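You operate a simulated robot arm through the tools that you are given. There is no shell and no other tool.

You run a simulated robot arm. Do the job below in one go: nothing can be reset, and whatever is moved stays where it is left.

## Task
Refit the white and red plugs, clear the faults, start the blue engine.
Fine: plugs in with the key OFF; RESET works at ON; leave the engine running.

The check looks at the end state, three seconds after you hand in, the way a careful person would. Anything else that was tipped, shoved, dropped, spilled or broken makes it a failure.

## Robot
A 7-joint arm with a two-finger parallel gripper, fixed in place. Base frame: the origin is on the floor under the middle of its stand, x ahead of it, y to its left, z up. Readings come in m, rad, newtons and seconds.
It reaches about 1.479 m from its shoulder. Its first joint turns from -2.897 to 2.897 rad. Payload 4.4 kg.
The tool frame sits at the grasp point between the pads (the TCP): z along the fingers, y along the line on which they close. The tips reach 0.023 m beyond it. The gripper opens to 0.094 m. The fingers are 0.038 m wide and 0.01 m thick; the gripper's body (0.054 by 0.096 m) begins 0.039 m behind the TCP.
Orientation is that of the tool frame in the base frame, as a unit quaternion [w, x, y, z]. With the fingers straight down and closing along the base's y, the tool's x points along the base's -x, its y along +y and its z along -z.

## Interface
- The arm moves only by the tool arm_command. Its argument "deltas" is a list of rows, each a list of 6 numbers: the shift along the base's x, y, z in m, then the turn, a rotation vector about the base's x, y, z in rad. In form: [[tx, ty, tz, ax, ay, az], ...]. A call has 1 to 20 rows; each row is the pose to reach, as a shift and turn from the pose commanded when the call began. "jaw" is the opening, from 0 (shut) to 1 (fully open), set as the call begins (left out, the last holds). Each row takes 0.2 s and may step no farther than 0.05 m and 0.15 rad from the row before; otherwise, or with a gripper value out of range, the whole call is refused. A pose out of reach is approached as far as the arm can. The call stops where the force on the tool passes 40 N (or 10 N more than at its start, if that is more) or the arm is blocked; 0.2 s more then pass. The fingers move at their own pace (about 0.072 m/s each) and stop on an object; they squeeze with about 24 N. The grip force told is the motor's: it shows also when the fingers shut on nothing. Time passes only in rows, and 0.2 s behind the last, so rows that repeat a pose let the fingers close. It gives the time, the measured TCP pose, the force on the tool (base axes), the opening and the grip force at its end, in the units of the frame above (readings bear some noise), with the torque about the TCP (base axes, N m) and any sound that the robot's microphone picked up, and new pictures: "show" is both (left out), scene, wrist or none.
- Cameras (640 x 400 px; columns grow to the right, rows downward): "scene" is fixed at [0.3994, -0.6489, 1.4928]; the picture's right is [0.44, -0.90, 0.00], its down [-0.76, -0.38, -0.52] and it looks along [0.47, 0.23, -0.85] (base axes); focal length 214 px, centre (320, 200). "wrist" rides on the gripper at [0.086, 0.016, -0.074] in the tool frame; the picture's right is [-0.18, 0.98, 0.00], its down [-0.58, -0.11, -0.81] and it looks along [-0.79, -0.15, 0.59] (tool axes); focal length 243 px, centre (320, 200). There is no depth. A picture from a camera that has moved, and an enlarged one, comes with that camera's place and axes in the base frame and with its lens.
- zoom(camera, box): a new picture of the part [left, top, right, bottom] of that camera's present view, enlarged. The clock stands still meanwhile.
- sign_off(): hands the job in; it is judged then, once.

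Places have to be worked out from the pictures, the camera data and where the tool is seen. Open the gripper and draw the arm clear of the work before you hand the job in, unless the task says otherwise.

The tools are called after "Emit:" as name(argument=value, ...) on one line, values as JSON. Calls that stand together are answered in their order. arm_command: Moves the arm, as the interface text tells. Its arguments: {"type":"object","properties":{"deltas":{"type":"array","items":{"type":"array","items":{"type":"number"}}},"jaw":{"type":"number"},"show":{"type":"string","enum":["both","scene","wrist","none"]}},"required":["deltas"]} The other tools are called the same way: zoom (camera, box) takes an enlarged picture of a part of a camera's view; sign_off () hands the job in.

At the start:

```text
time: 0.0
eef_pos: [0.6657, -0.2922, 1.1887]
ee_rot: [0.0, 0.0, 1.0, 0.001]
contact_force: [-0.1, 0.3, 0.7]
torque: [0.03, 0.04, 0.01]
opening: 0.094
finger_force: 0.2
```

scene: 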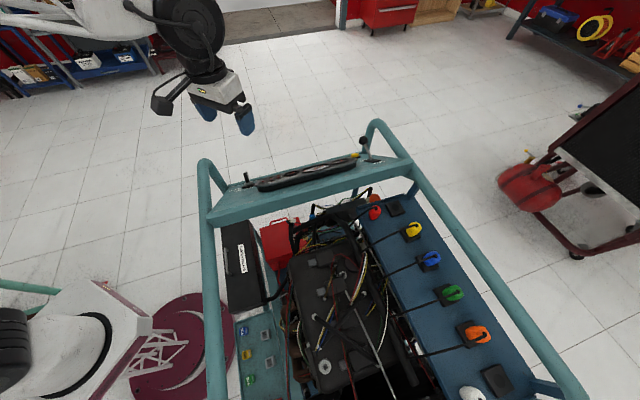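
wrist: 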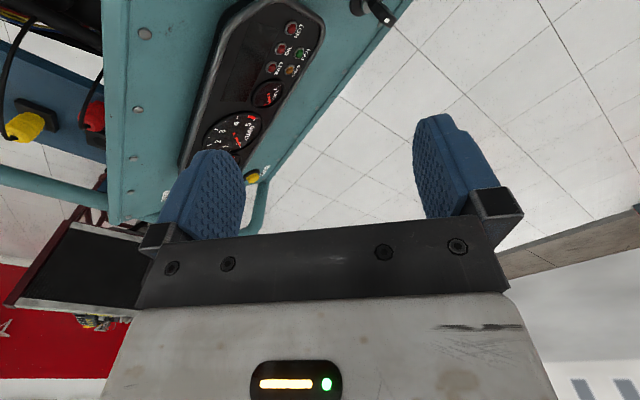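

The scene shows a teal-framed engine trainer with a blue shelf of coloured plugs and a dash panel facing the arm. I'll zoom in on several parts to identify the plugs, sockets, key and reset.

Emit:
zoom(camera="scene", box=[340, 180, 520, 292])

Emit:
zoom(camera="scene", box=[400, 280, 592, 400])

Emit:
zoom(camera="scene", box=[200, 120, 420, 258])

Emit:
zoom(camera="scene", box=[200, 262, 420, 400])

Emit:
zoom(camera="wrist", box=[100, 0, 420, 200])

```text
3.56 times, centred on (430, 236) of scene
camera zoom: at [0.3994, -0.6489, 1.4928], right [0.44, -0.9, 0.0], down [-0.76, -0.38, -0.52], along [0.47, 0.23, -0.85], focal length 763 px, centre (-71, 72)
```

zoom: 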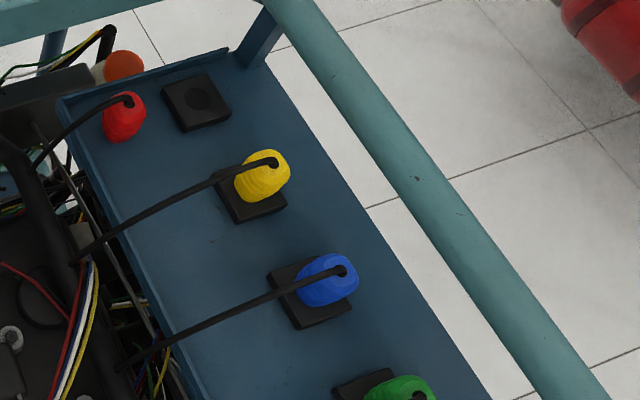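

```text
3.33 times, centred on (496, 340) of scene
camera zoom: at [0.3994, -0.6489, 1.4928], right [0.44, -0.9, 0.0], down [-0.76, -0.38, -0.52], along [0.47, 0.23, -0.85], focal length 715 px, centre (-267, -267)
```

zoom: 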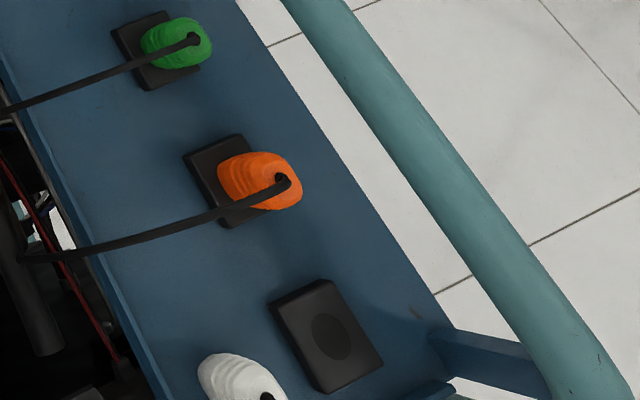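

```text
2.90 times, centred on (310, 189) of scene
camera zoom: at [0.3994, -0.6489, 1.4928], right [0.44, -0.9, 0.0], down [-0.76, -0.38, -0.52], along [0.47, 0.23, -0.85], focal length 622 px, centre (349, 232)
```

zoom: 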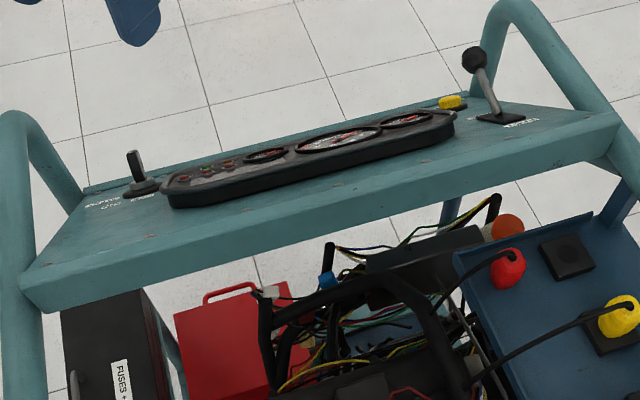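

```text
2.90 times, centred on (310, 331) of scene
camera zoom: at [0.3994, -0.6489, 1.4928], right [0.44, -0.9, 0.0], down [-0.76, -0.38, -0.52], along [0.47, 0.23, -0.85], focal length 622 px, centre (349, -180)
```

zoom: 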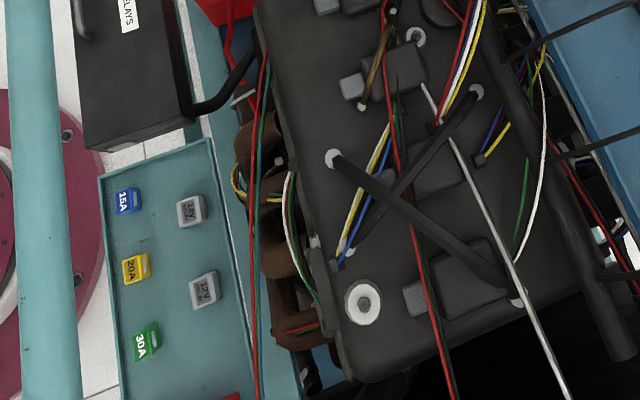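

```text
2.00 times, centred on (260, 100) of wrist
camera zoom: at [0.5793, -0.2751, 1.2648], right [0.18, 0.98, 0.0], down [0.58, -0.11, 0.81], along [0.79, -0.15, -0.59], focal length 485 px, centre (440, 400)
```

zoom: 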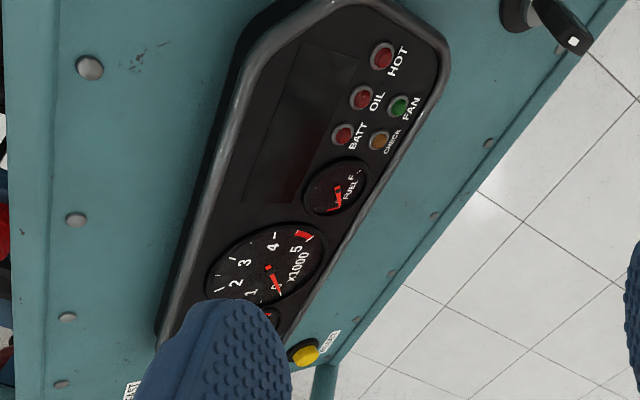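

The panel has a key at the near end, indicator lamps, a yellow RESET button and a lever at the far end. I'll zoom tightly on the labels before moving anything.

Emit:
zoom(camera="scene", box=[220, 160, 300, 210])

Emit:
zoom(camera="scene", box=[340, 125, 420, 175])

Emit:
zoom(camera="wrist", box=[330, 0, 410, 50])

Emit:
zoom(camera="scene", box=[440, 350, 520, 400])

Emit:
zoom(camera="scene", box=[0, 260, 240, 400])

```text
8.00 times, centred on (260, 185) of scene
camera zoom: at [0.3994, -0.6489, 1.4928], right [0.44, -0.9, 0.0], down [-0.76, -0.38, -0.52], along [0.47, 0.23, -0.85], focal length 1716 px, centre (800, 320)
```

zoom: 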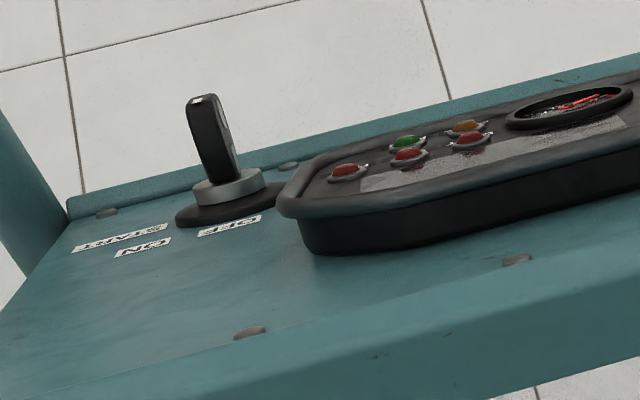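

```text
8.00 times, centred on (380, 150) of scene
camera zoom: at [0.3994, -0.6489, 1.4928], right [0.44, -0.9, 0.0], down [-0.76, -0.38, -0.52], along [0.47, 0.23, -0.85], focal length 1716 px, centre (-160, 600)
```

zoom: 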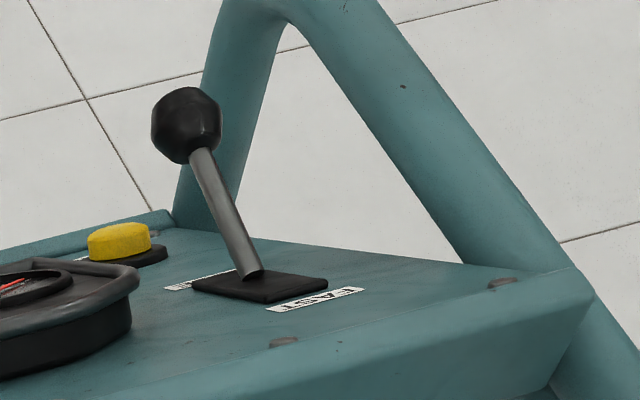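

```text
8.00 times, centred on (370, 25) of wrist
camera zoom: at [0.5793, -0.2751, 1.2648], right [0.18, 0.98, 0.0], down [0.58, -0.11, 0.81], along [0.79, -0.15, -0.59], focal length 1941 px, centre (-80, 1600)
```

zoom: 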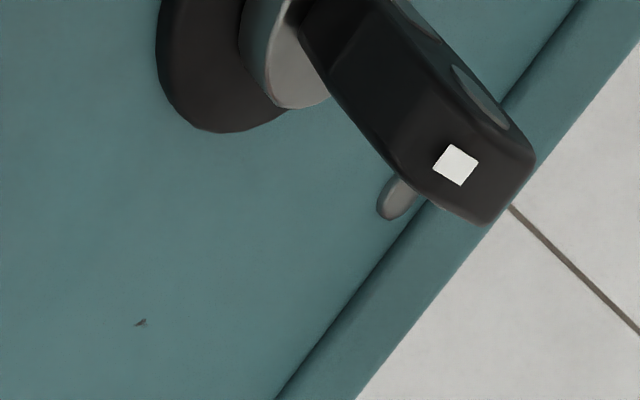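

```text
8.00 times, centred on (480, 375) of scene
camera zoom: at [0.3994, -0.6489, 1.4928], right [0.44, -0.9, 0.0], down [-0.76, -0.38, -0.52], along [0.47, 0.23, -0.85], focal length 1716 px, centre (-960, -1200)
```

zoom: 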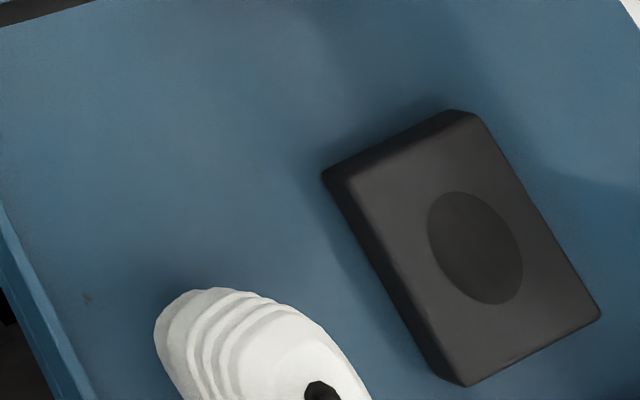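

```text
2.67 times, centred on (120, 330) of scene
camera zoom: at [0.3994, -0.6489, 1.4928], right [0.44, -0.9, 0.0], down [-0.76, -0.38, -0.52], along [0.47, 0.23, -0.85], focal length 572 px, centre (853, -147)
```

zoom: 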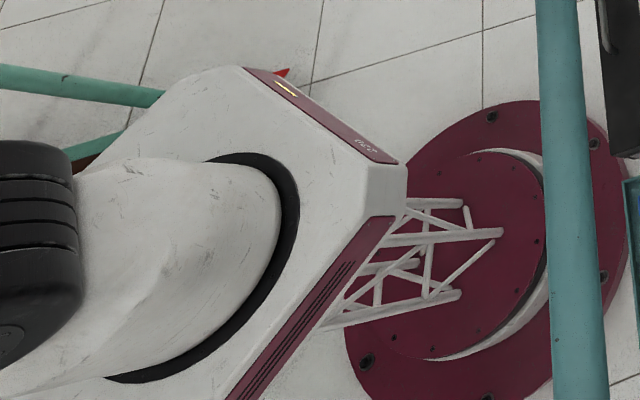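

The maroon disc is the robot's own stand, and another teal frame peeks in at the left edge, so there may be a second trainer. I'll swing the wrist camera up and toward +y to look for other engines before deciding which one is "blue".

Emit:
arm_command(deltas=[[0, 0.04, 0.02, 0, 0, 0.12], [0, 0.08, 0.04, 0, 0, 0.24], [0, 0.12, 0.06, 0, 0, 0.36], [0, 0.16, 0.08, 0, 0, 0.48], [0, 0.2, 0.1, 0, 0, 0.6], [0, 0.24, 0.12, 0, 0, 0.72], [0, 0.28, 0.12, 0, 0, 0.84], [0, 0.32, 0.12, 0, 0, 0.96], [0, 0.36, 0.12, 0, 0, 1.08], [0, 0.4, 0.12, 0, 0, 1.2]])

```text
time: 2.2
eef_pos: [0.6659, 0.1087, 1.3103]
ee_rot: [0.0, -0.565, 0.825, 0.0]
contact_force: [-0.3, -0.4, 0.1]
torque: [-0.02, -0.02, -0.02]
opening: 0.0938
finger_force: 0.0
camera wrist: at [0.6188, 0.0347, 1.3856], right [-0.85, 0.53, 0.0], down [0.31, 0.5, 0.81], along [0.42, 0.69, -0.59], focal length 243 px, centre (320, 200)
```

scene: 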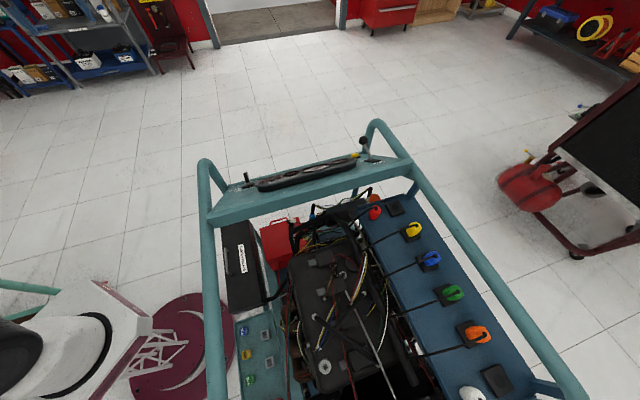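
wrist: 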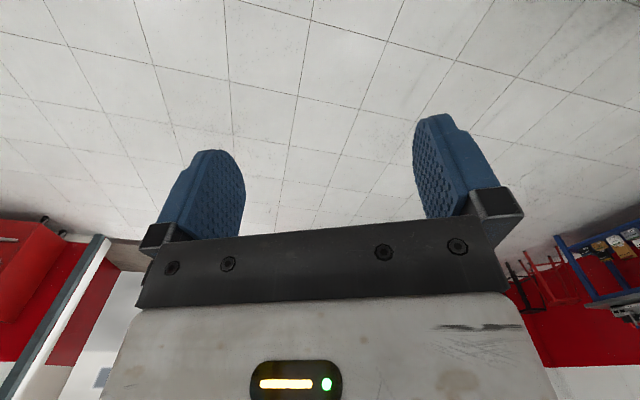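

Only floor and shelves here. The other teal frame should lie around x≈0, y≈0.7, so I'll turn the camera further toward -x/+y.

Emit:
arm_command(deltas=[[-0.02, 0.0, 0.03, 0, 0, 0.13], [-0.04, 0.0, 0.06, 0, 0, 0.26], [-0.06, 0.0, 0.08, 0, 0, 0.39], [-0.08, 0.0, 0.1, 0, 0, 0.52], [-0.1, 0.0, 0.1, 0, 0, 0.65], [-0.12, 0.0, 0.1, 0, 0, 0.78], [-0.12, 0.0, 0.1, 0, 0, 0.91]])

```text
time: 3.8
eef_pos: [0.545, 0.106, 1.4097]
ee_rot: [0.0, 0.87, -0.493, 0.0]
contact_force: [0.3, -1.2, 0.2]
torque: [-0.03, 0.0, -0.01]
opening: 0.094
finger_force: 0.0
camera wrist: at [0.5751, 0.0256, 1.4853], right [-0.94, -0.35, 0.0], down [-0.21, 0.55, 0.81], along [-0.28, 0.76, -0.59], focal length 243 px, centre (320, 200)
```

scene: 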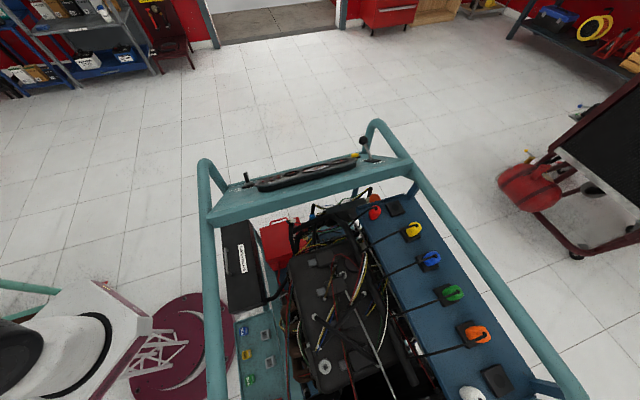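
wrist: 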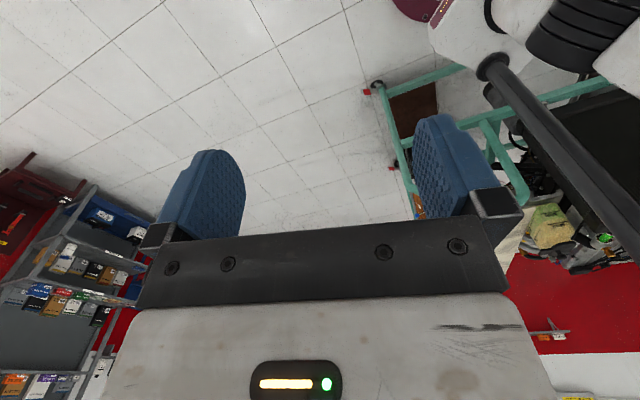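

A greener frame carrying a different engine stands behind the robot. I'll turn a little more to see it fully.

Emit:
arm_command(deltas=[[0, 0.02, 0.0, 0, 0, 0.13], [0, 0.04, 0.0, 0, 0, 0.26], [0, 0.06, 0.0, 0, 0, 0.39], [0, 0.08, 0, 0, 0, 0.52], [0, 0.1, 0, 0, 0, 0.65], [0, 0.12, 0, 0, 0, 0.75]], show="wrist")

```text
time: 5.2
eef_pos: [0.5449, 0.2282, 1.4102]
ee_rot: [0.0, 0.99, -0.139, -0.001]
contact_force: [0.0, 0.3, 0.2]
torque: [0.0, 0.02, 0.0]
opening: 0.0942
finger_force: 0.1
camera wrist: at [0.6235, 0.1896, 1.4863], right [-0.45, -0.89, 0.0], down [-0.53, 0.27, 0.81], along [-0.72, 0.36, -0.59], focal length 243 px, centre (320, 200)
```

wrist: 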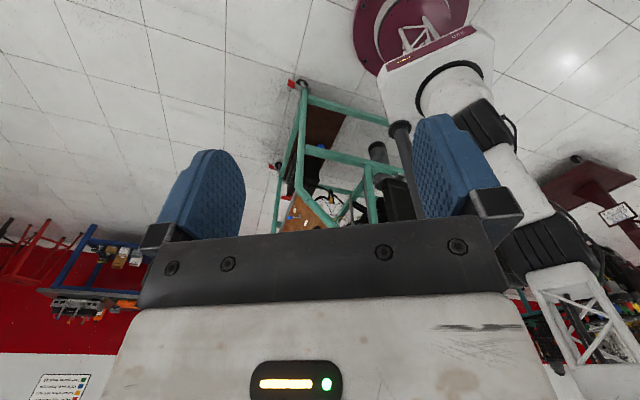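

Several stands exist; let me zoom in to compare their colours.

Emit:
zoom(camera="wrist", box=[250, 60, 450, 240])

Emit:
zoom(camera="wrist", box=[500, 140, 640, 400])

Emit:
zoom(camera="wrist", box=[0, 350, 120, 400])

```text
2.22 times, centred on (350, 150) of wrist
camera zoom: at [0.6235, 0.1896, 1.4863], right [-0.45, -0.89, 0.0], down [-0.53, 0.27, 0.81], along [-0.72, 0.36, -0.59], focal length 539 px, centre (253, 311)
```

zoom: 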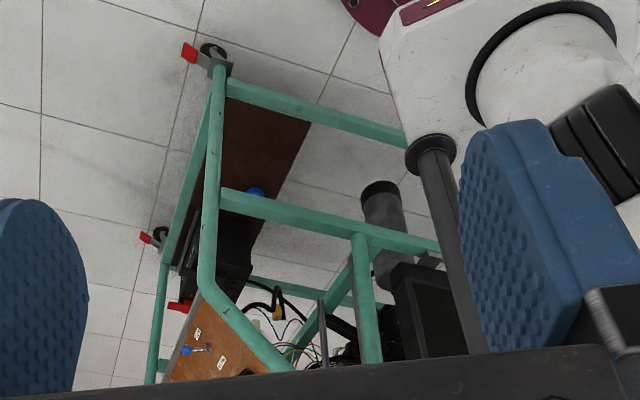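

```text
1.54 times, centred on (570, 270) of wrist
camera zoom: at [0.6235, 0.1896, 1.4863], right [-0.45, -0.89, 0.0], down [-0.53, 0.27, 0.81], along [-0.72, 0.36, -0.59], focal length 373 px, centre (-65, 92)
```

zoom: 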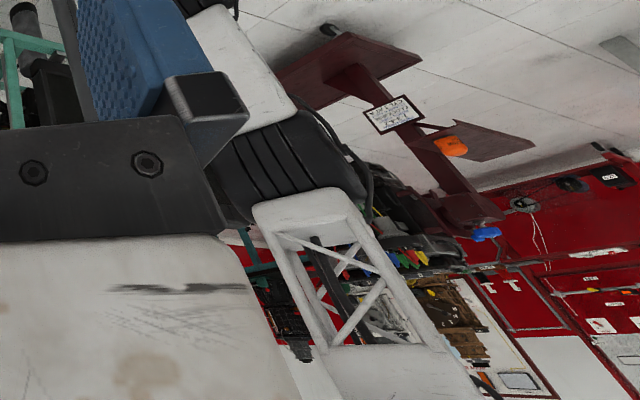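

```text
5.33 times, centred on (60, 375) of wrist
camera zoom: at [0.6235, 0.1896, 1.4863], right [-0.45, -0.89, 0.0], down [-0.53, 0.27, 0.81], along [-0.72, 0.36, -0.59], focal length 1294 px, centre (1707, -733)
```

zoom: 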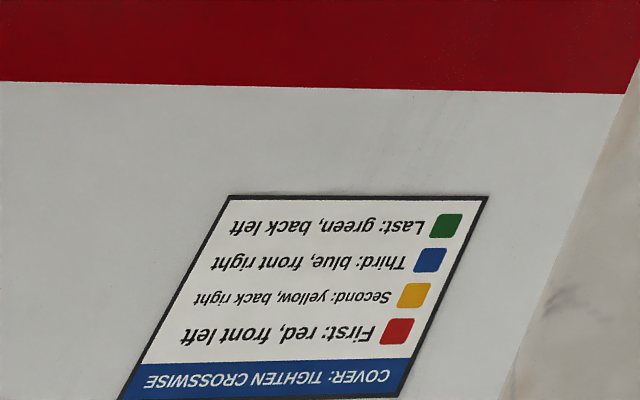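

There are instruction signs around the shop, so I want to read them all; let me zoom on the card on the maroon stand, then look at other walls.

Emit:
zoom(camera="wrist", box=[585, 190, 640, 232])

Emit:
arm_command(deltas=[[0, -0.04, 0.0, 0, 0, -0.14], [0, -0.08, 0.0, 0, 0, -0.28], [0, -0.12, 0.0, 0, 0, -0.42], [0, -0.16, 0.0, 0, 0, -0.56], [0, -0.2, 0, 0, 0, -0.7], [0, -0.22, 0, 0, 0, -0.84], [0, -0.22, 0, 0, 0, -0.98], [0, -0.22, 0, 0, 0, -1.12], [0, -0.22, 0, 0, 0, -1.26], [0, -0.22, 0, 0, 0, -1.4], [0, -0.22, 0, 0, 0, -1.54], [0, -0.22, 0, 0, 0, -1.68], [0, -0.22, 0, 0, 0, -1.82], [0, -0.22, 0, 0, 0, -1.96], [0, -0.22, 0, 0, 0, -2.1], [0, -0.22, 0, 0, 0, -2.24], [0, -0.22, 0, 0, 0, -2.38], [0, -0.22, 0, 0, 0, -2.52], [0, -0.22, 0, 0, 0, -2.66], [0, -0.22, 0, 0, 0, -2.8]])

```text
9.52 times, centred on (612, 211) of wrist
camera zoom: at [0.6235, 0.1896, 1.4863], right [-0.45, -0.89, 0.0], down [-0.53, 0.27, 0.81], along [-0.72, 0.36, -0.59], focal length 2311 px, centre (-2466, 95)
```

zoom: 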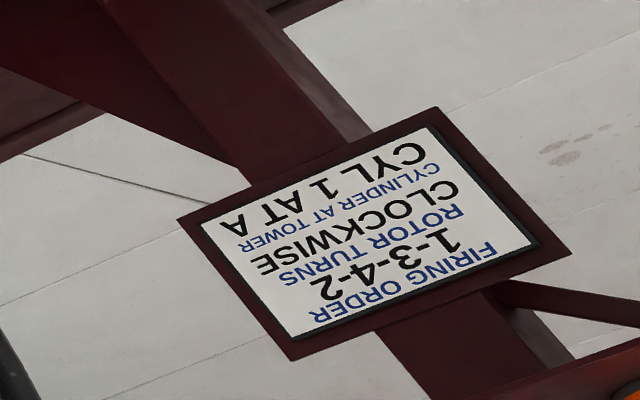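

```text
time: 9.4
eef_pos: [0.545, 0.0072, 1.4093]
ee_rot: [0.0, -0.029, 1.0, 0.001]
contact_force: [-0.1, -0.7, -0.5]
torque: [-0.02, 0.01, 0.0]
opening: 0.094
finger_force: 0.1
camera wrist: at [0.4579, 0.0201, 1.4847], right [0.13, 0.99, 0.0], down [0.59, -0.07, 0.81], along [0.8, -0.1, -0.59], focal length 243 px, centre (320, 200)
```

scene: 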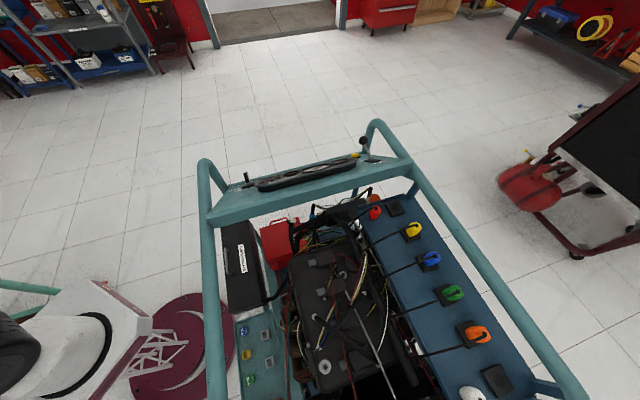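
wrist: 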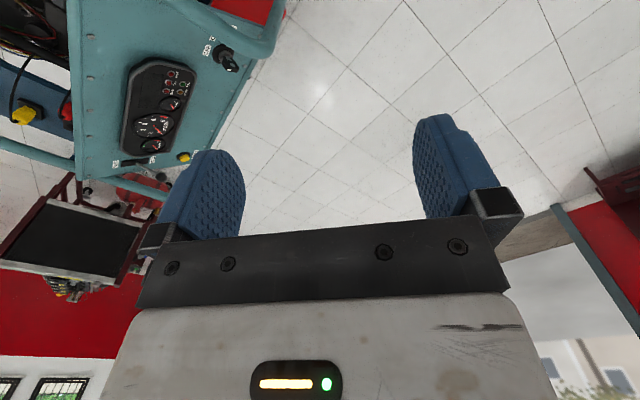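

The teal-blue trainer with its blue plug shelf and out-of-socket white and red plugs is the "blue engine". Let me zoom on its dash from this higher viewpoint.

Emit:
zoom(camera="wrist", box=[90, 0, 270, 200])

Emit:
zoom(camera="wrist", box=[190, 25, 254, 85])

Emit:
zoom(camera="wrist", box=[100, 130, 200, 200])

Emit:
zoom(camera="wrist", box=[0, 30, 100, 180])

```text
2.00 times, centred on (180, 100) of wrist
camera zoom: at [0.4579, 0.0201, 1.4847], right [0.13, 0.99, 0.0], down [0.59, -0.07, 0.81], along [0.8, -0.1, -0.59], focal length 485 px, centre (600, 400)
```

zoom: 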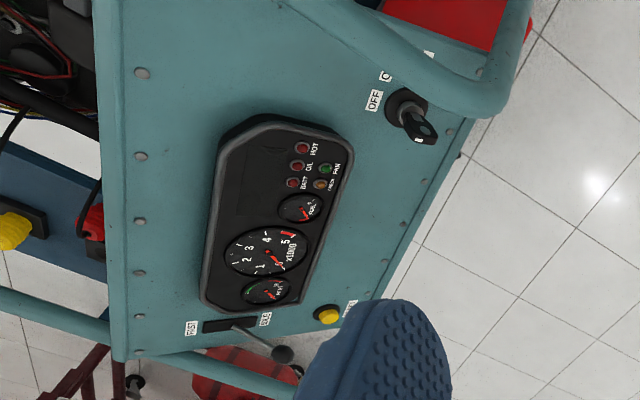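

```text
6.67 times, centred on (222, 55) of wrist
camera zoom: at [0.4579, 0.0201, 1.4847], right [0.13, 0.99, 0.0], down [0.59, -0.07, 0.81], along [0.8, -0.1, -0.59], focal length 1618 px, centre (973, 1167)
```

zoom: 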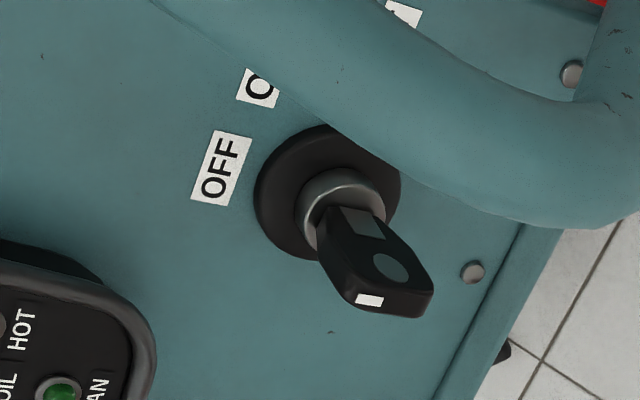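

```text
5.71 times, centred on (150, 165) of wrist
camera zoom: at [0.4579, 0.0201, 1.4847], right [0.13, 0.99, 0.0], down [0.59, -0.07, 0.81], along [0.8, -0.1, -0.59], focal length 1386 px, centre (1291, 400)
```

zoom: 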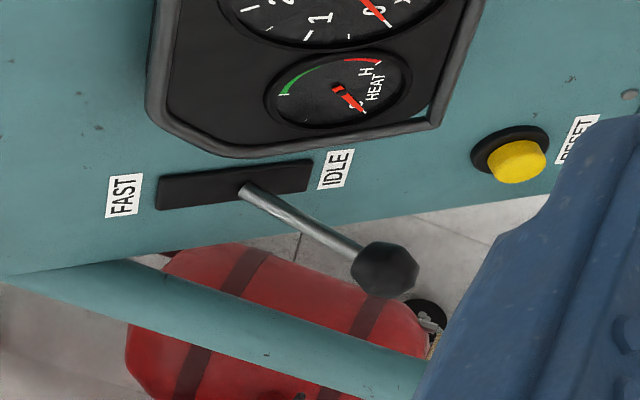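

```text
2.67 times, centred on (50, 105) of wrist
camera zoom: at [0.4579, 0.0201, 1.4847], right [0.13, 0.99, 0.0], down [0.59, -0.07, 0.81], along [0.8, -0.1, -0.59], focal length 647 px, centre (1040, 453)
```

zoom: 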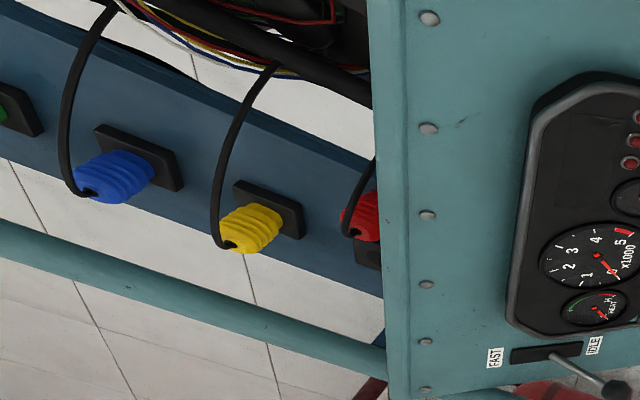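

Triangulating both views: key base ≈ (0.679, -0.233, 0.882), key tip ≈ (0.703, -0.216, 0.915), RESET ≈ (0.980, -0.514, 0.878); the panel tilts about 40° toward +x+y. The key looks to be at OFF. Next I move above the trainer, yawed toward the plug shelf, for a good look.

Emit:
arm_command(deltas=[[0, -0.04, 0, 0, 0, -0.08], [0, -0.08, 0, 0, 0, -0.16], [0, -0.12, 0, 0, 0, -0.24], [0, -0.16, 0, 0, 0, -0.32], [0, -0.2, 0, 0, 0, -0.4], [0, -0.24, 0, 0, 0, -0.48], [0, -0.28, 0, 0, 0, -0.56], [0, -0.32, 0, 0, 0, -0.64], [0, -0.36, 0, 0, 0, -0.72], [0, -0.4, 0, 0, 0, -0.8], [0, -0.44, -0.02, 0, 0, -0.88], [0, -0.48, -0.04, 0, 0, -0.96]])

```text
time: 12.0
eef_pos: [0.544, -0.4709, 1.3714]
ee_rot: [0.001, 0.435, 0.9, 0.0]
contact_force: [-0.2, 0.0, -0.3]
torque: [-0.01, -0.02, -0.01]
opening: 0.0937
finger_force: 0.1
camera wrist: at [0.5032, -0.3916, 1.4469], right [0.88, 0.47, 0.0], down [0.27, -0.52, 0.81], along [0.38, -0.71, -0.59], focal length 243 px, centre (320, 200)
```

scene: 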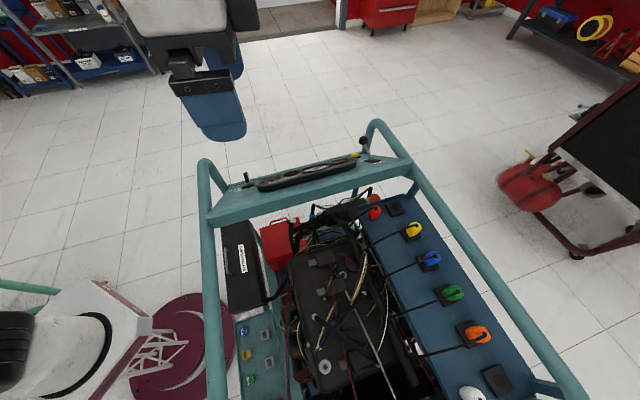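
wrist: 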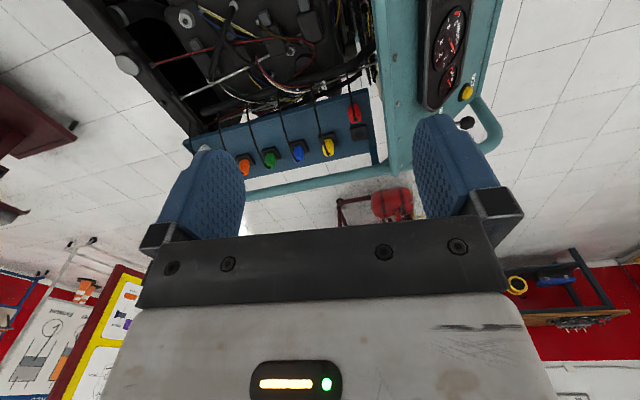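

Now the whole shelf is visible, and a yellow-framed wall board at lower left. I'll zoom into both.

Emit:
zoom(camera="wrist", box=[0, 230, 170, 400])

Emit:
zoom(camera="wrist", box=[180, 80, 390, 210])

Emit:
zoom(camera="wrist", box=[390, 0, 500, 140])

```text
2.35 times, centred on (85, 315) of wrist
camera zoom: at [0.5032, -0.3916, 1.4469], right [0.88, 0.47, 0.0], down [0.27, -0.52, 0.81], along [0.38, -0.71, -0.59], focal length 571 px, centre (873, -71)
```

zoom: 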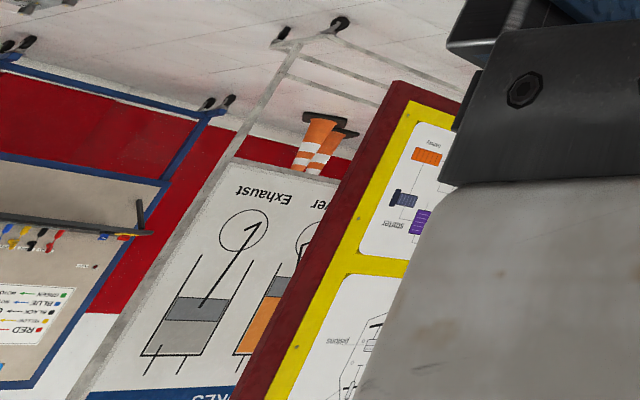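

```text
3.05 times, centred on (285, 145) of wrist
camera zoom: at [0.5032, -0.3916, 1.4469], right [0.88, 0.47, 0.0], down [0.27, -0.52, 0.81], along [0.38, -0.71, -0.59], focal length 739 px, centre (427, 368)
```

zoom: 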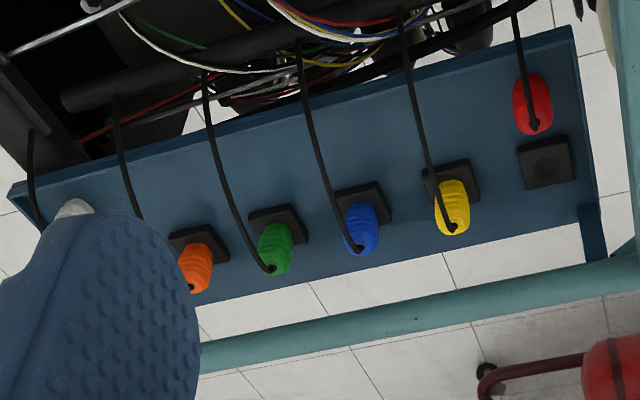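

```text
2.86 times, centred on (445, 70) of wrist
camera zoom: at [0.5032, -0.3916, 1.4469], right [0.88, 0.47, 0.0], down [0.27, -0.52, 0.81], along [0.38, -0.71, -0.59], focal length 693 px, centre (-37, 571)
```

zoom: 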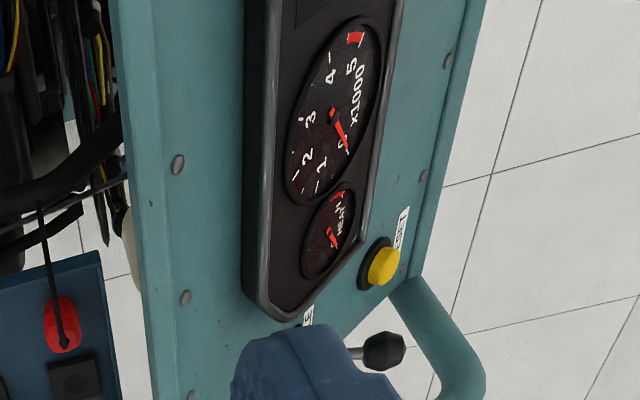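

Working out the geometry: the shelf runs along ≈(-0.713,-0.701); empty sockets are at about (0.795,-0.716,0.919) [red end] and (0.486,-1.020,0.919) [white end]. The red plug stands ~8 cm engine-side of its socket, with its top at ≈(0.739,-0.659,0.961). I'll move closer over the engine side to inspect the red plug, keeping well above the panel's rear edge (z≈1.04).

Emit:
arm_command(deltas=[[0.02, -0.02, -0.03, 0, 0, 0.02], [0.04, -0.04, -0.06, 0, 0, 0.04], [0.06, -0.06, -0.09, 0, 0, 0.06], [0.08, -0.08, -0.12, 0, 0, 0.08], [0.1, -0.1, -0.15, 0, 0, 0.09], [0.12, -0.12, -0.18, 0, 0, 0.1], [0.136, -0.129, -0.21, 0, 0, 0.106]])

```text
time: 13.6
eef_pos: [0.6838, -0.5997, 1.1619]
ee_rot: [0.002, 0.386, 0.922, 0.0]
contact_force: [-0.5, -0.1, 0.2]
torque: [-0.01, -0.03, -0.01]
opening: 0.0942
finger_force: 0.1
camera wrist: at [0.634, -0.5259, 1.236], right [0.83, 0.56, 0.0], down [0.33, -0.49, 0.81], along [0.45, -0.67, -0.59], focal length 243 px, centre (320, 200)
```

scene: 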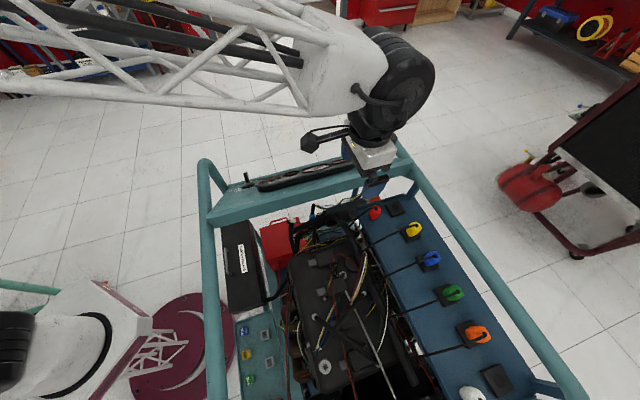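
wrist: 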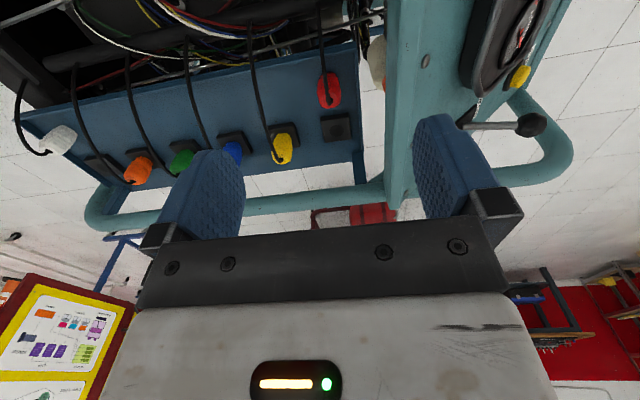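

The shelf is clearly seen from the engine side, and there's a wiring board on the wall. I'll zoom in on the plugs and the board.

Emit:
zoom(camera="wrist", box=[240, 50, 400, 150])

Emit:
zoom(camera="wrist", box=[10, 90, 210, 215])

Emit:
zoom(camera="wrist", box=[0, 270, 140, 400])

Emit:
zoom(camera="scene", box=[290, 120, 450, 220])

```text
4.00 times, centred on (320, 100) of wrist
camera zoom: at [0.634, -0.5259, 1.236], right [0.83, 0.56, 0.0], down [0.33, -0.49, 0.81], along [0.45, -0.67, -0.59], focal length 970 px, centre (320, 600)
```

zoom: 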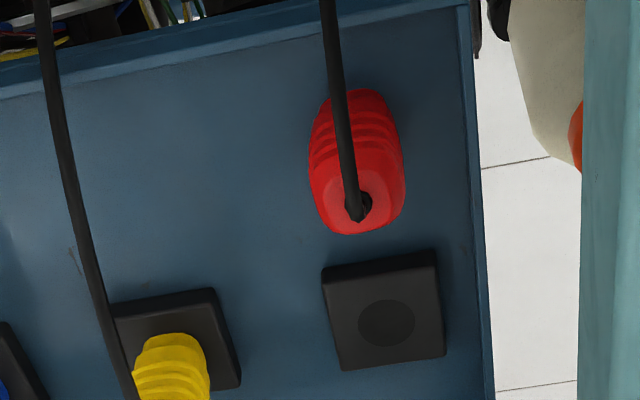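

```text
3.20 times, centred on (110, 152) of wrist
camera zoom: at [0.634, -0.5259, 1.236], right [0.83, 0.56, 0.0], down [0.33, -0.49, 0.81], along [0.45, -0.67, -0.59], focal length 776 px, centre (992, 352)
```

zoom: 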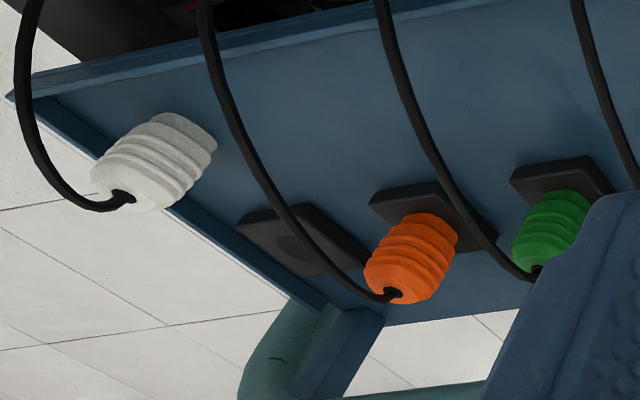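

```text
3.08 times, centred on (70, 335) of wrist
camera zoom: at [0.634, -0.5259, 1.236], right [0.83, 0.56, 0.0], down [0.33, -0.49, 0.81], along [0.45, -0.67, -0.59], focal length 746 px, centre (1089, -215)
```

zoom: 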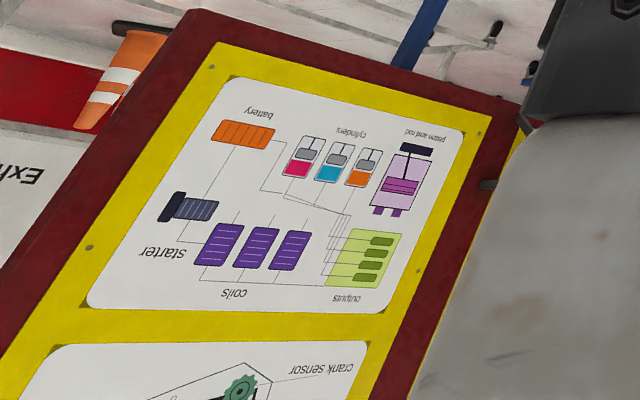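

```text
4.00 times, centred on (370, 170) of scene
camera zoom: at [0.3994, -0.6489, 1.4928], right [0.44, -0.9, 0.0], down [-0.76, -0.38, -0.52], along [0.47, 0.23, -0.85], focal length 858 px, centre (120, 320)
```

zoom: 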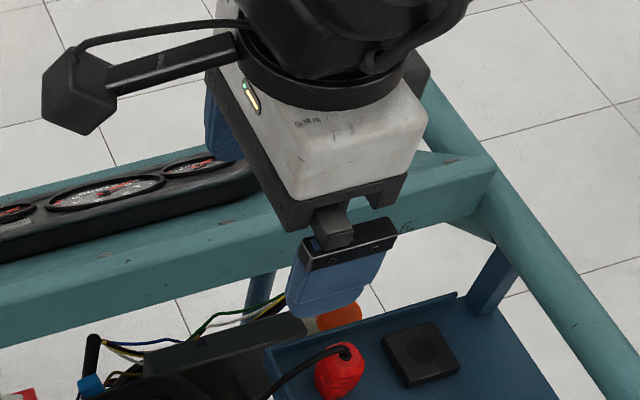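

The red plug stands upright beside its socket, axis ≈(0.739,-0.660), height ≈0.905–0.960, about 30 mm wide, with its cable dropping toward the engine. I'll part-close the jaw to 47 mm and hover above it at z=1.06 to verify alignment and clearance to the panel's rear edge.

Emit:
arm_command(deltas=[[0.02, -0.02, -0.03, 0, 0, 0], [0.04, -0.04, -0.06, 0, 0, 0], [0.057, -0.059, -0.099, 0, 0, 0], [0.057, -0.059, -0.099, 0, 0, 0], [0.057, -0.059, -0.099, 0, 0, 0]], jaw=0.5)

```text
time: 14.8
eef_pos: [0.7388, -0.6612, 1.0614]
ee_rot: [-0.001, 0.386, 0.922, 0.001]
contact_force: [-0.7, 1.6, 0.0]
torque: [-0.01, -0.05, 0.02]
opening: 0.0469
finger_force: 0.1
camera wrist: at [0.6897, -0.5878, 1.1352], right [0.83, 0.56, 0.0], down [0.33, -0.49, 0.81], along [0.45, -0.67, -0.59], focal length 243 px, centre (320, 200)
```

scene: 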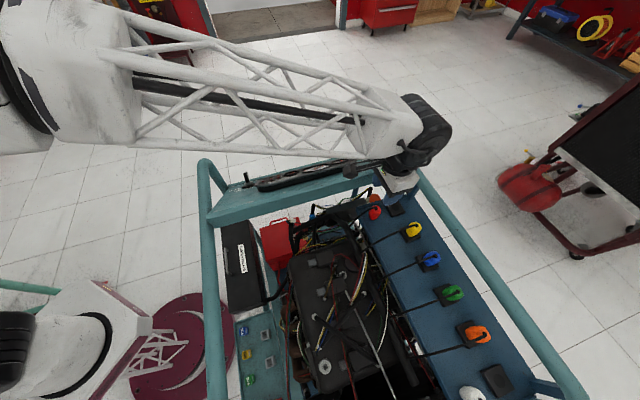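
wrist: 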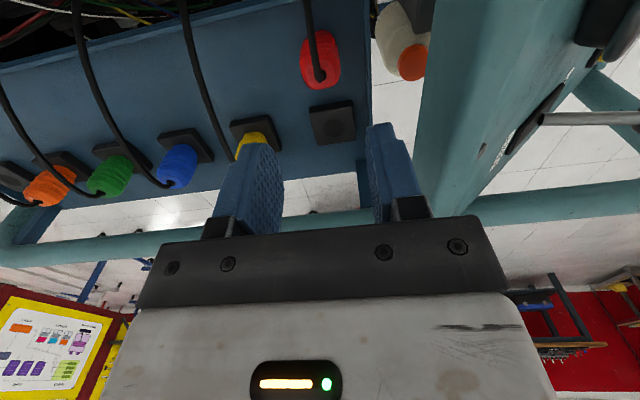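

The plug's cable entry projects at (320,76), exactly on the tool axis. Descending toward z=0.98 first, checking clearance with the panel's rear edge.

Emit:
arm_command(deltas=[[0, 0, -0.02, 0, 0, 0], [0, 0, -0.04, 0, 0, 0], [0, 0, -0.06, 0, 0, 0], [0, 0, -0.08, 0, 0, 0], [0, 0, -0.08, 0, 0, 0]])

Emit:
zoom(camera="wrist", box=[220, 80, 540, 280])

Emit:
zoom(camera="scene", box=[340, 120, 460, 240])

```text
time: 16.0
eef_pos: [0.7395, -0.6611, 0.9801]
ee_rot: [0.0, 0.387, 0.922, -0.001]
contact_force: [0.6, -0.2, 0.6]
torque: [0.02, 0.0, 0.03]
opening: 0.0471
finger_force: 0.0
camera wrist: at [0.6899, -0.5871, 1.0559], right [0.83, 0.56, 0.0], down [0.33, -0.49, 0.81], along [0.45, -0.67, -0.59], focal length 243 px, centre (320, 200)
```

scene: 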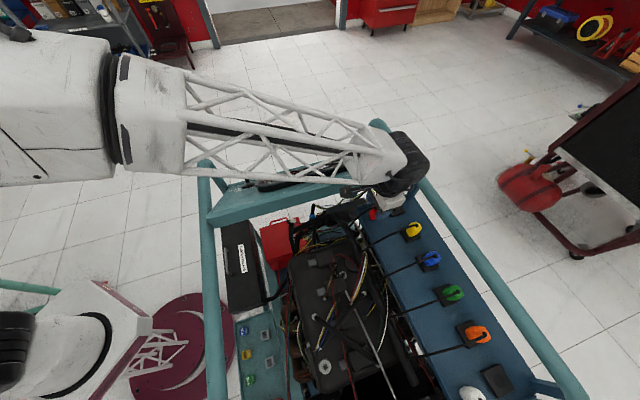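
wrist: 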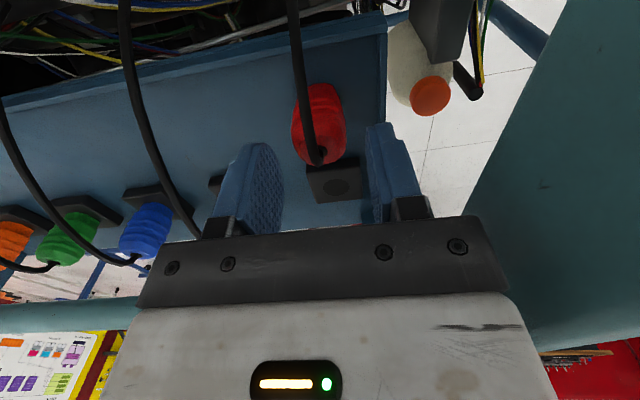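

```text
2.00 times, centred on (380, 180) of wrist
camera zoom: at [0.6899, -0.5871, 1.0559], right [0.83, 0.56, 0.0], down [0.33, -0.49, 0.81], along [0.45, -0.67, -0.59], focal length 485 px, centre (200, 240)
```

zoom: 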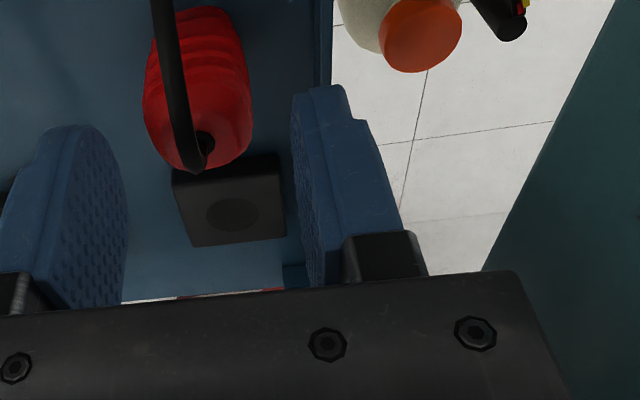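

```text
3.33 times, centred on (400, 180) of scene
camera zoom: at [0.3994, -0.6489, 1.4928], right [0.44, -0.9, 0.0], down [-0.76, -0.38, -0.52], along [0.47, 0.23, -0.85], focal length 715 px, centre (53, 267)
```

zoom: 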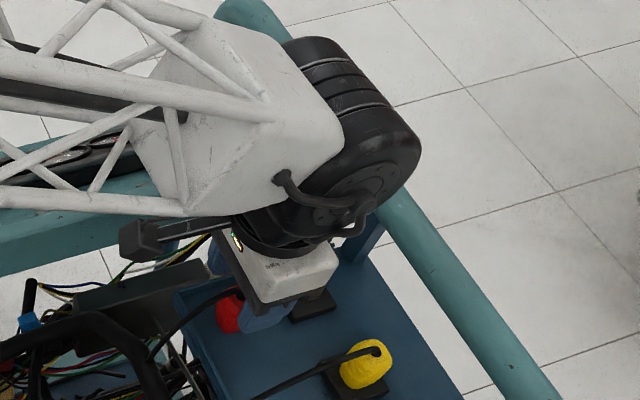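

Plug is centred between the pads and the panel flange (tool y≈0.060) clears the gripper body by about 12 mm. Lowering to z≈0.959, then closing on the red plug in a separate call.

Emit:
arm_command(deltas=[[0, 0, -0.01, 0, 0, 0], [0, 0, -0.021, 0, 0, 0], [0, 0, -0.021, 0, 0, 0]], show="wrist")

```text
time: 16.8
eef_pos: [0.7402, -0.6596, 0.9589]
ee_rot: [0.001, 0.386, 0.923, 0.001]
contact_force: [0.0, 0.4, 0.1]
torque: [0.01, 0.02, -0.01]
opening: 0.047
finger_force: 0.1
camera wrist: at [0.6902, -0.5868, 1.034], right [0.83, 0.56, 0.0], down [0.33, -0.49, 0.81], along [0.45, -0.67, -0.59], focal length 243 px, centre (320, 200)
```

wrist: 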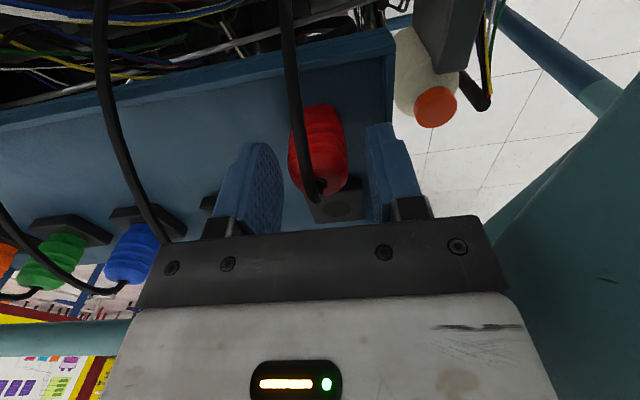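

The plug top sits right at TCP level and between the pads. Closing the jaw on it.

Emit:
arm_command(deltas=[[0, 0, 0, 0, 0, 0], [0, 0, 0, 0, 0, 0], [0, 0, 0, 0, 0, 0]], jaw=0)

Emit:
zoom(camera="wrist", box=[220, 80, 420, 240])

```text
time: 17.6
eef_pos: [0.7386, -0.6599, 0.9583]
ee_rot: [0.001, 0.386, 0.922, 0.001]
contact_force: [-0.1, -0.7, 0.2]
torque: [0.0, -0.04, -0.04]
opening: 0.0272
finger_force: 23.8
camera wrist: at [0.6902, -0.5868, 1.0341], right [0.83, 0.56, 0.0], down [0.33, -0.49, 0.81], along [0.45, -0.67, -0.59], focal length 243 px, centre (320, 200)
```

scene: 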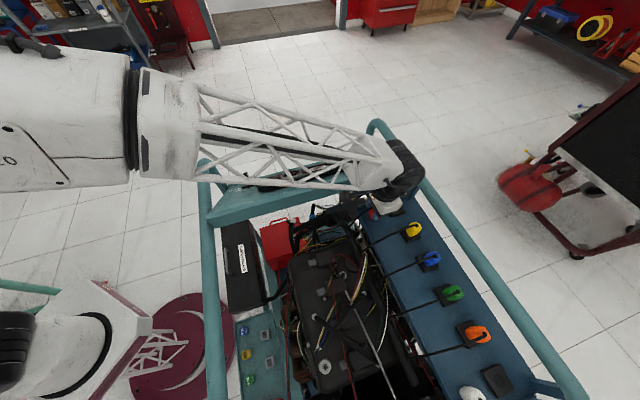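
wrist: 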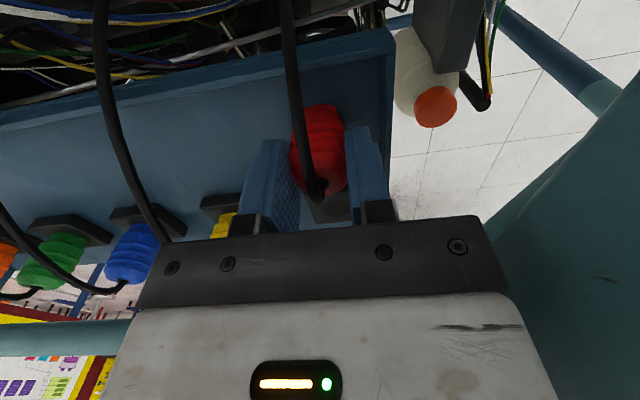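

```text
2.50 times, centred on (320, 160) of wrist
camera zoom: at [0.6902, -0.5868, 1.0341], right [0.83, 0.56, 0.0], down [0.33, -0.49, 0.81], along [0.45, -0.67, -0.59], focal length 606 px, centre (320, 300)
```

zoom: 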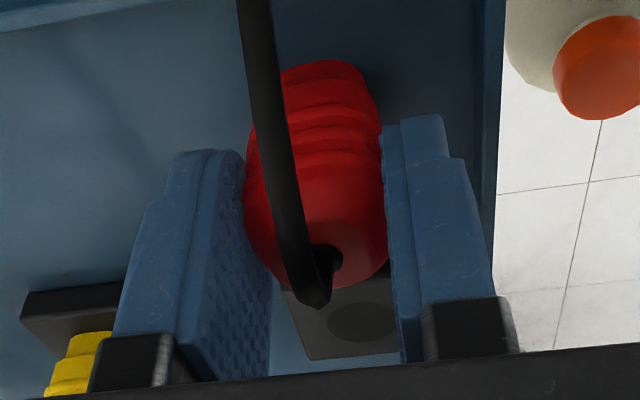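

The red plug is gripped (opening 27 mm, 23.8 N). Lifting it straight up 4 cm and checking that it stays aligned.

Emit:
arm_command(deltas=[[0, 0, 0.01, 0, 0, 0], [0, 0, 0.02, 0, 0, 0], [0, 0, 0.03, 0, 0, 0], [0, 0, 0.04, 0, 0, 0], [0, 0, 0.04, 0, 0, 0]])

Emit:
zoom(camera="wrist", box=[220, 60, 420, 240])

Emit:
zoom(camera="scene", box=[340, 160, 460, 240])

```text
time: 18.8
eef_pos: [0.7386, -0.6608, 0.9985]
ee_rot: [0.0, 0.386, 0.922, 0.0]
contact_force: [0.2, 0.5, -1.9]
torque: [0.0, -0.02, 0.01]
opening: 0.027
finger_force: 24.1
camera wrist: at [0.6902, -0.5866, 1.0743], right [0.83, 0.56, 0.0], down [0.33, -0.49, 0.81], along [0.45, -0.67, -0.59], focal length 243 px, centre (320, 200)
```

scene: 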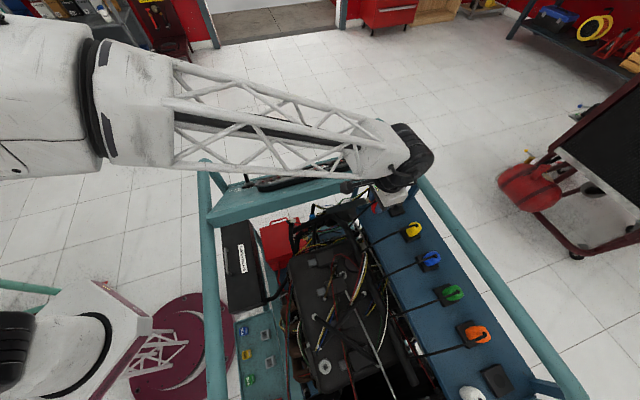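
wrist: 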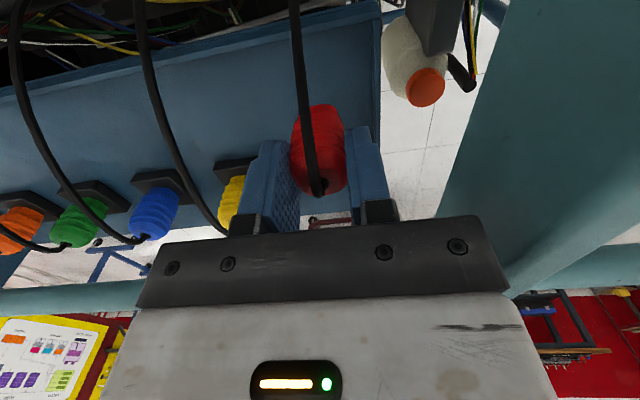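

```text
2.22 times, centred on (320, 150) of wrist
camera zoom: at [0.6902, -0.5866, 1.0743], right [0.83, 0.56, 0.0], down [0.33, -0.49, 0.81], along [0.45, -0.67, -0.59], focal length 539 px, centre (320, 311)
```

zoom: 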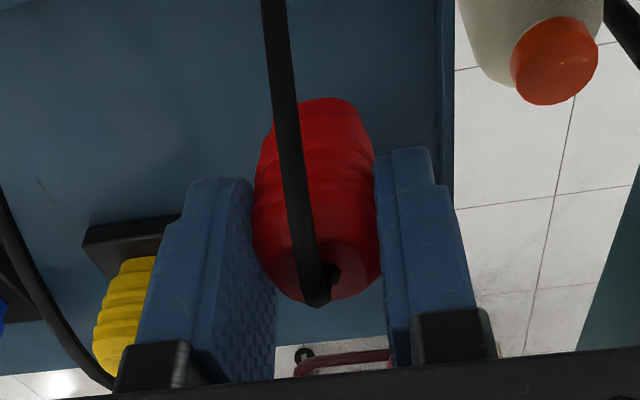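

```text
5.00 times, centred on (400, 200) of scene
camera zoom: at [0.3994, -0.6489, 1.4928], right [0.44, -0.9, 0.0], down [-0.76, -0.38, -0.52], along [0.47, 0.23, -0.85], focal length 1072 px, centre (-80, 200)
```

zoom: 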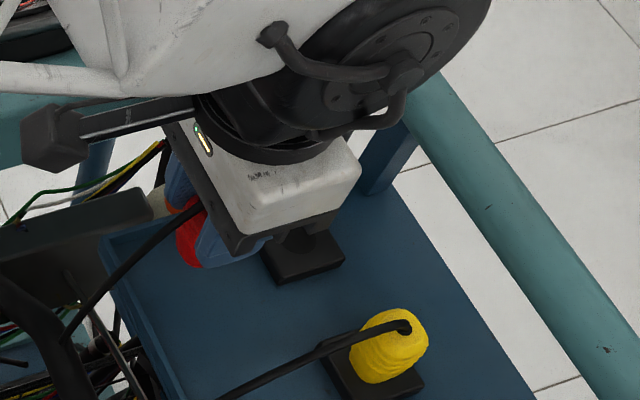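

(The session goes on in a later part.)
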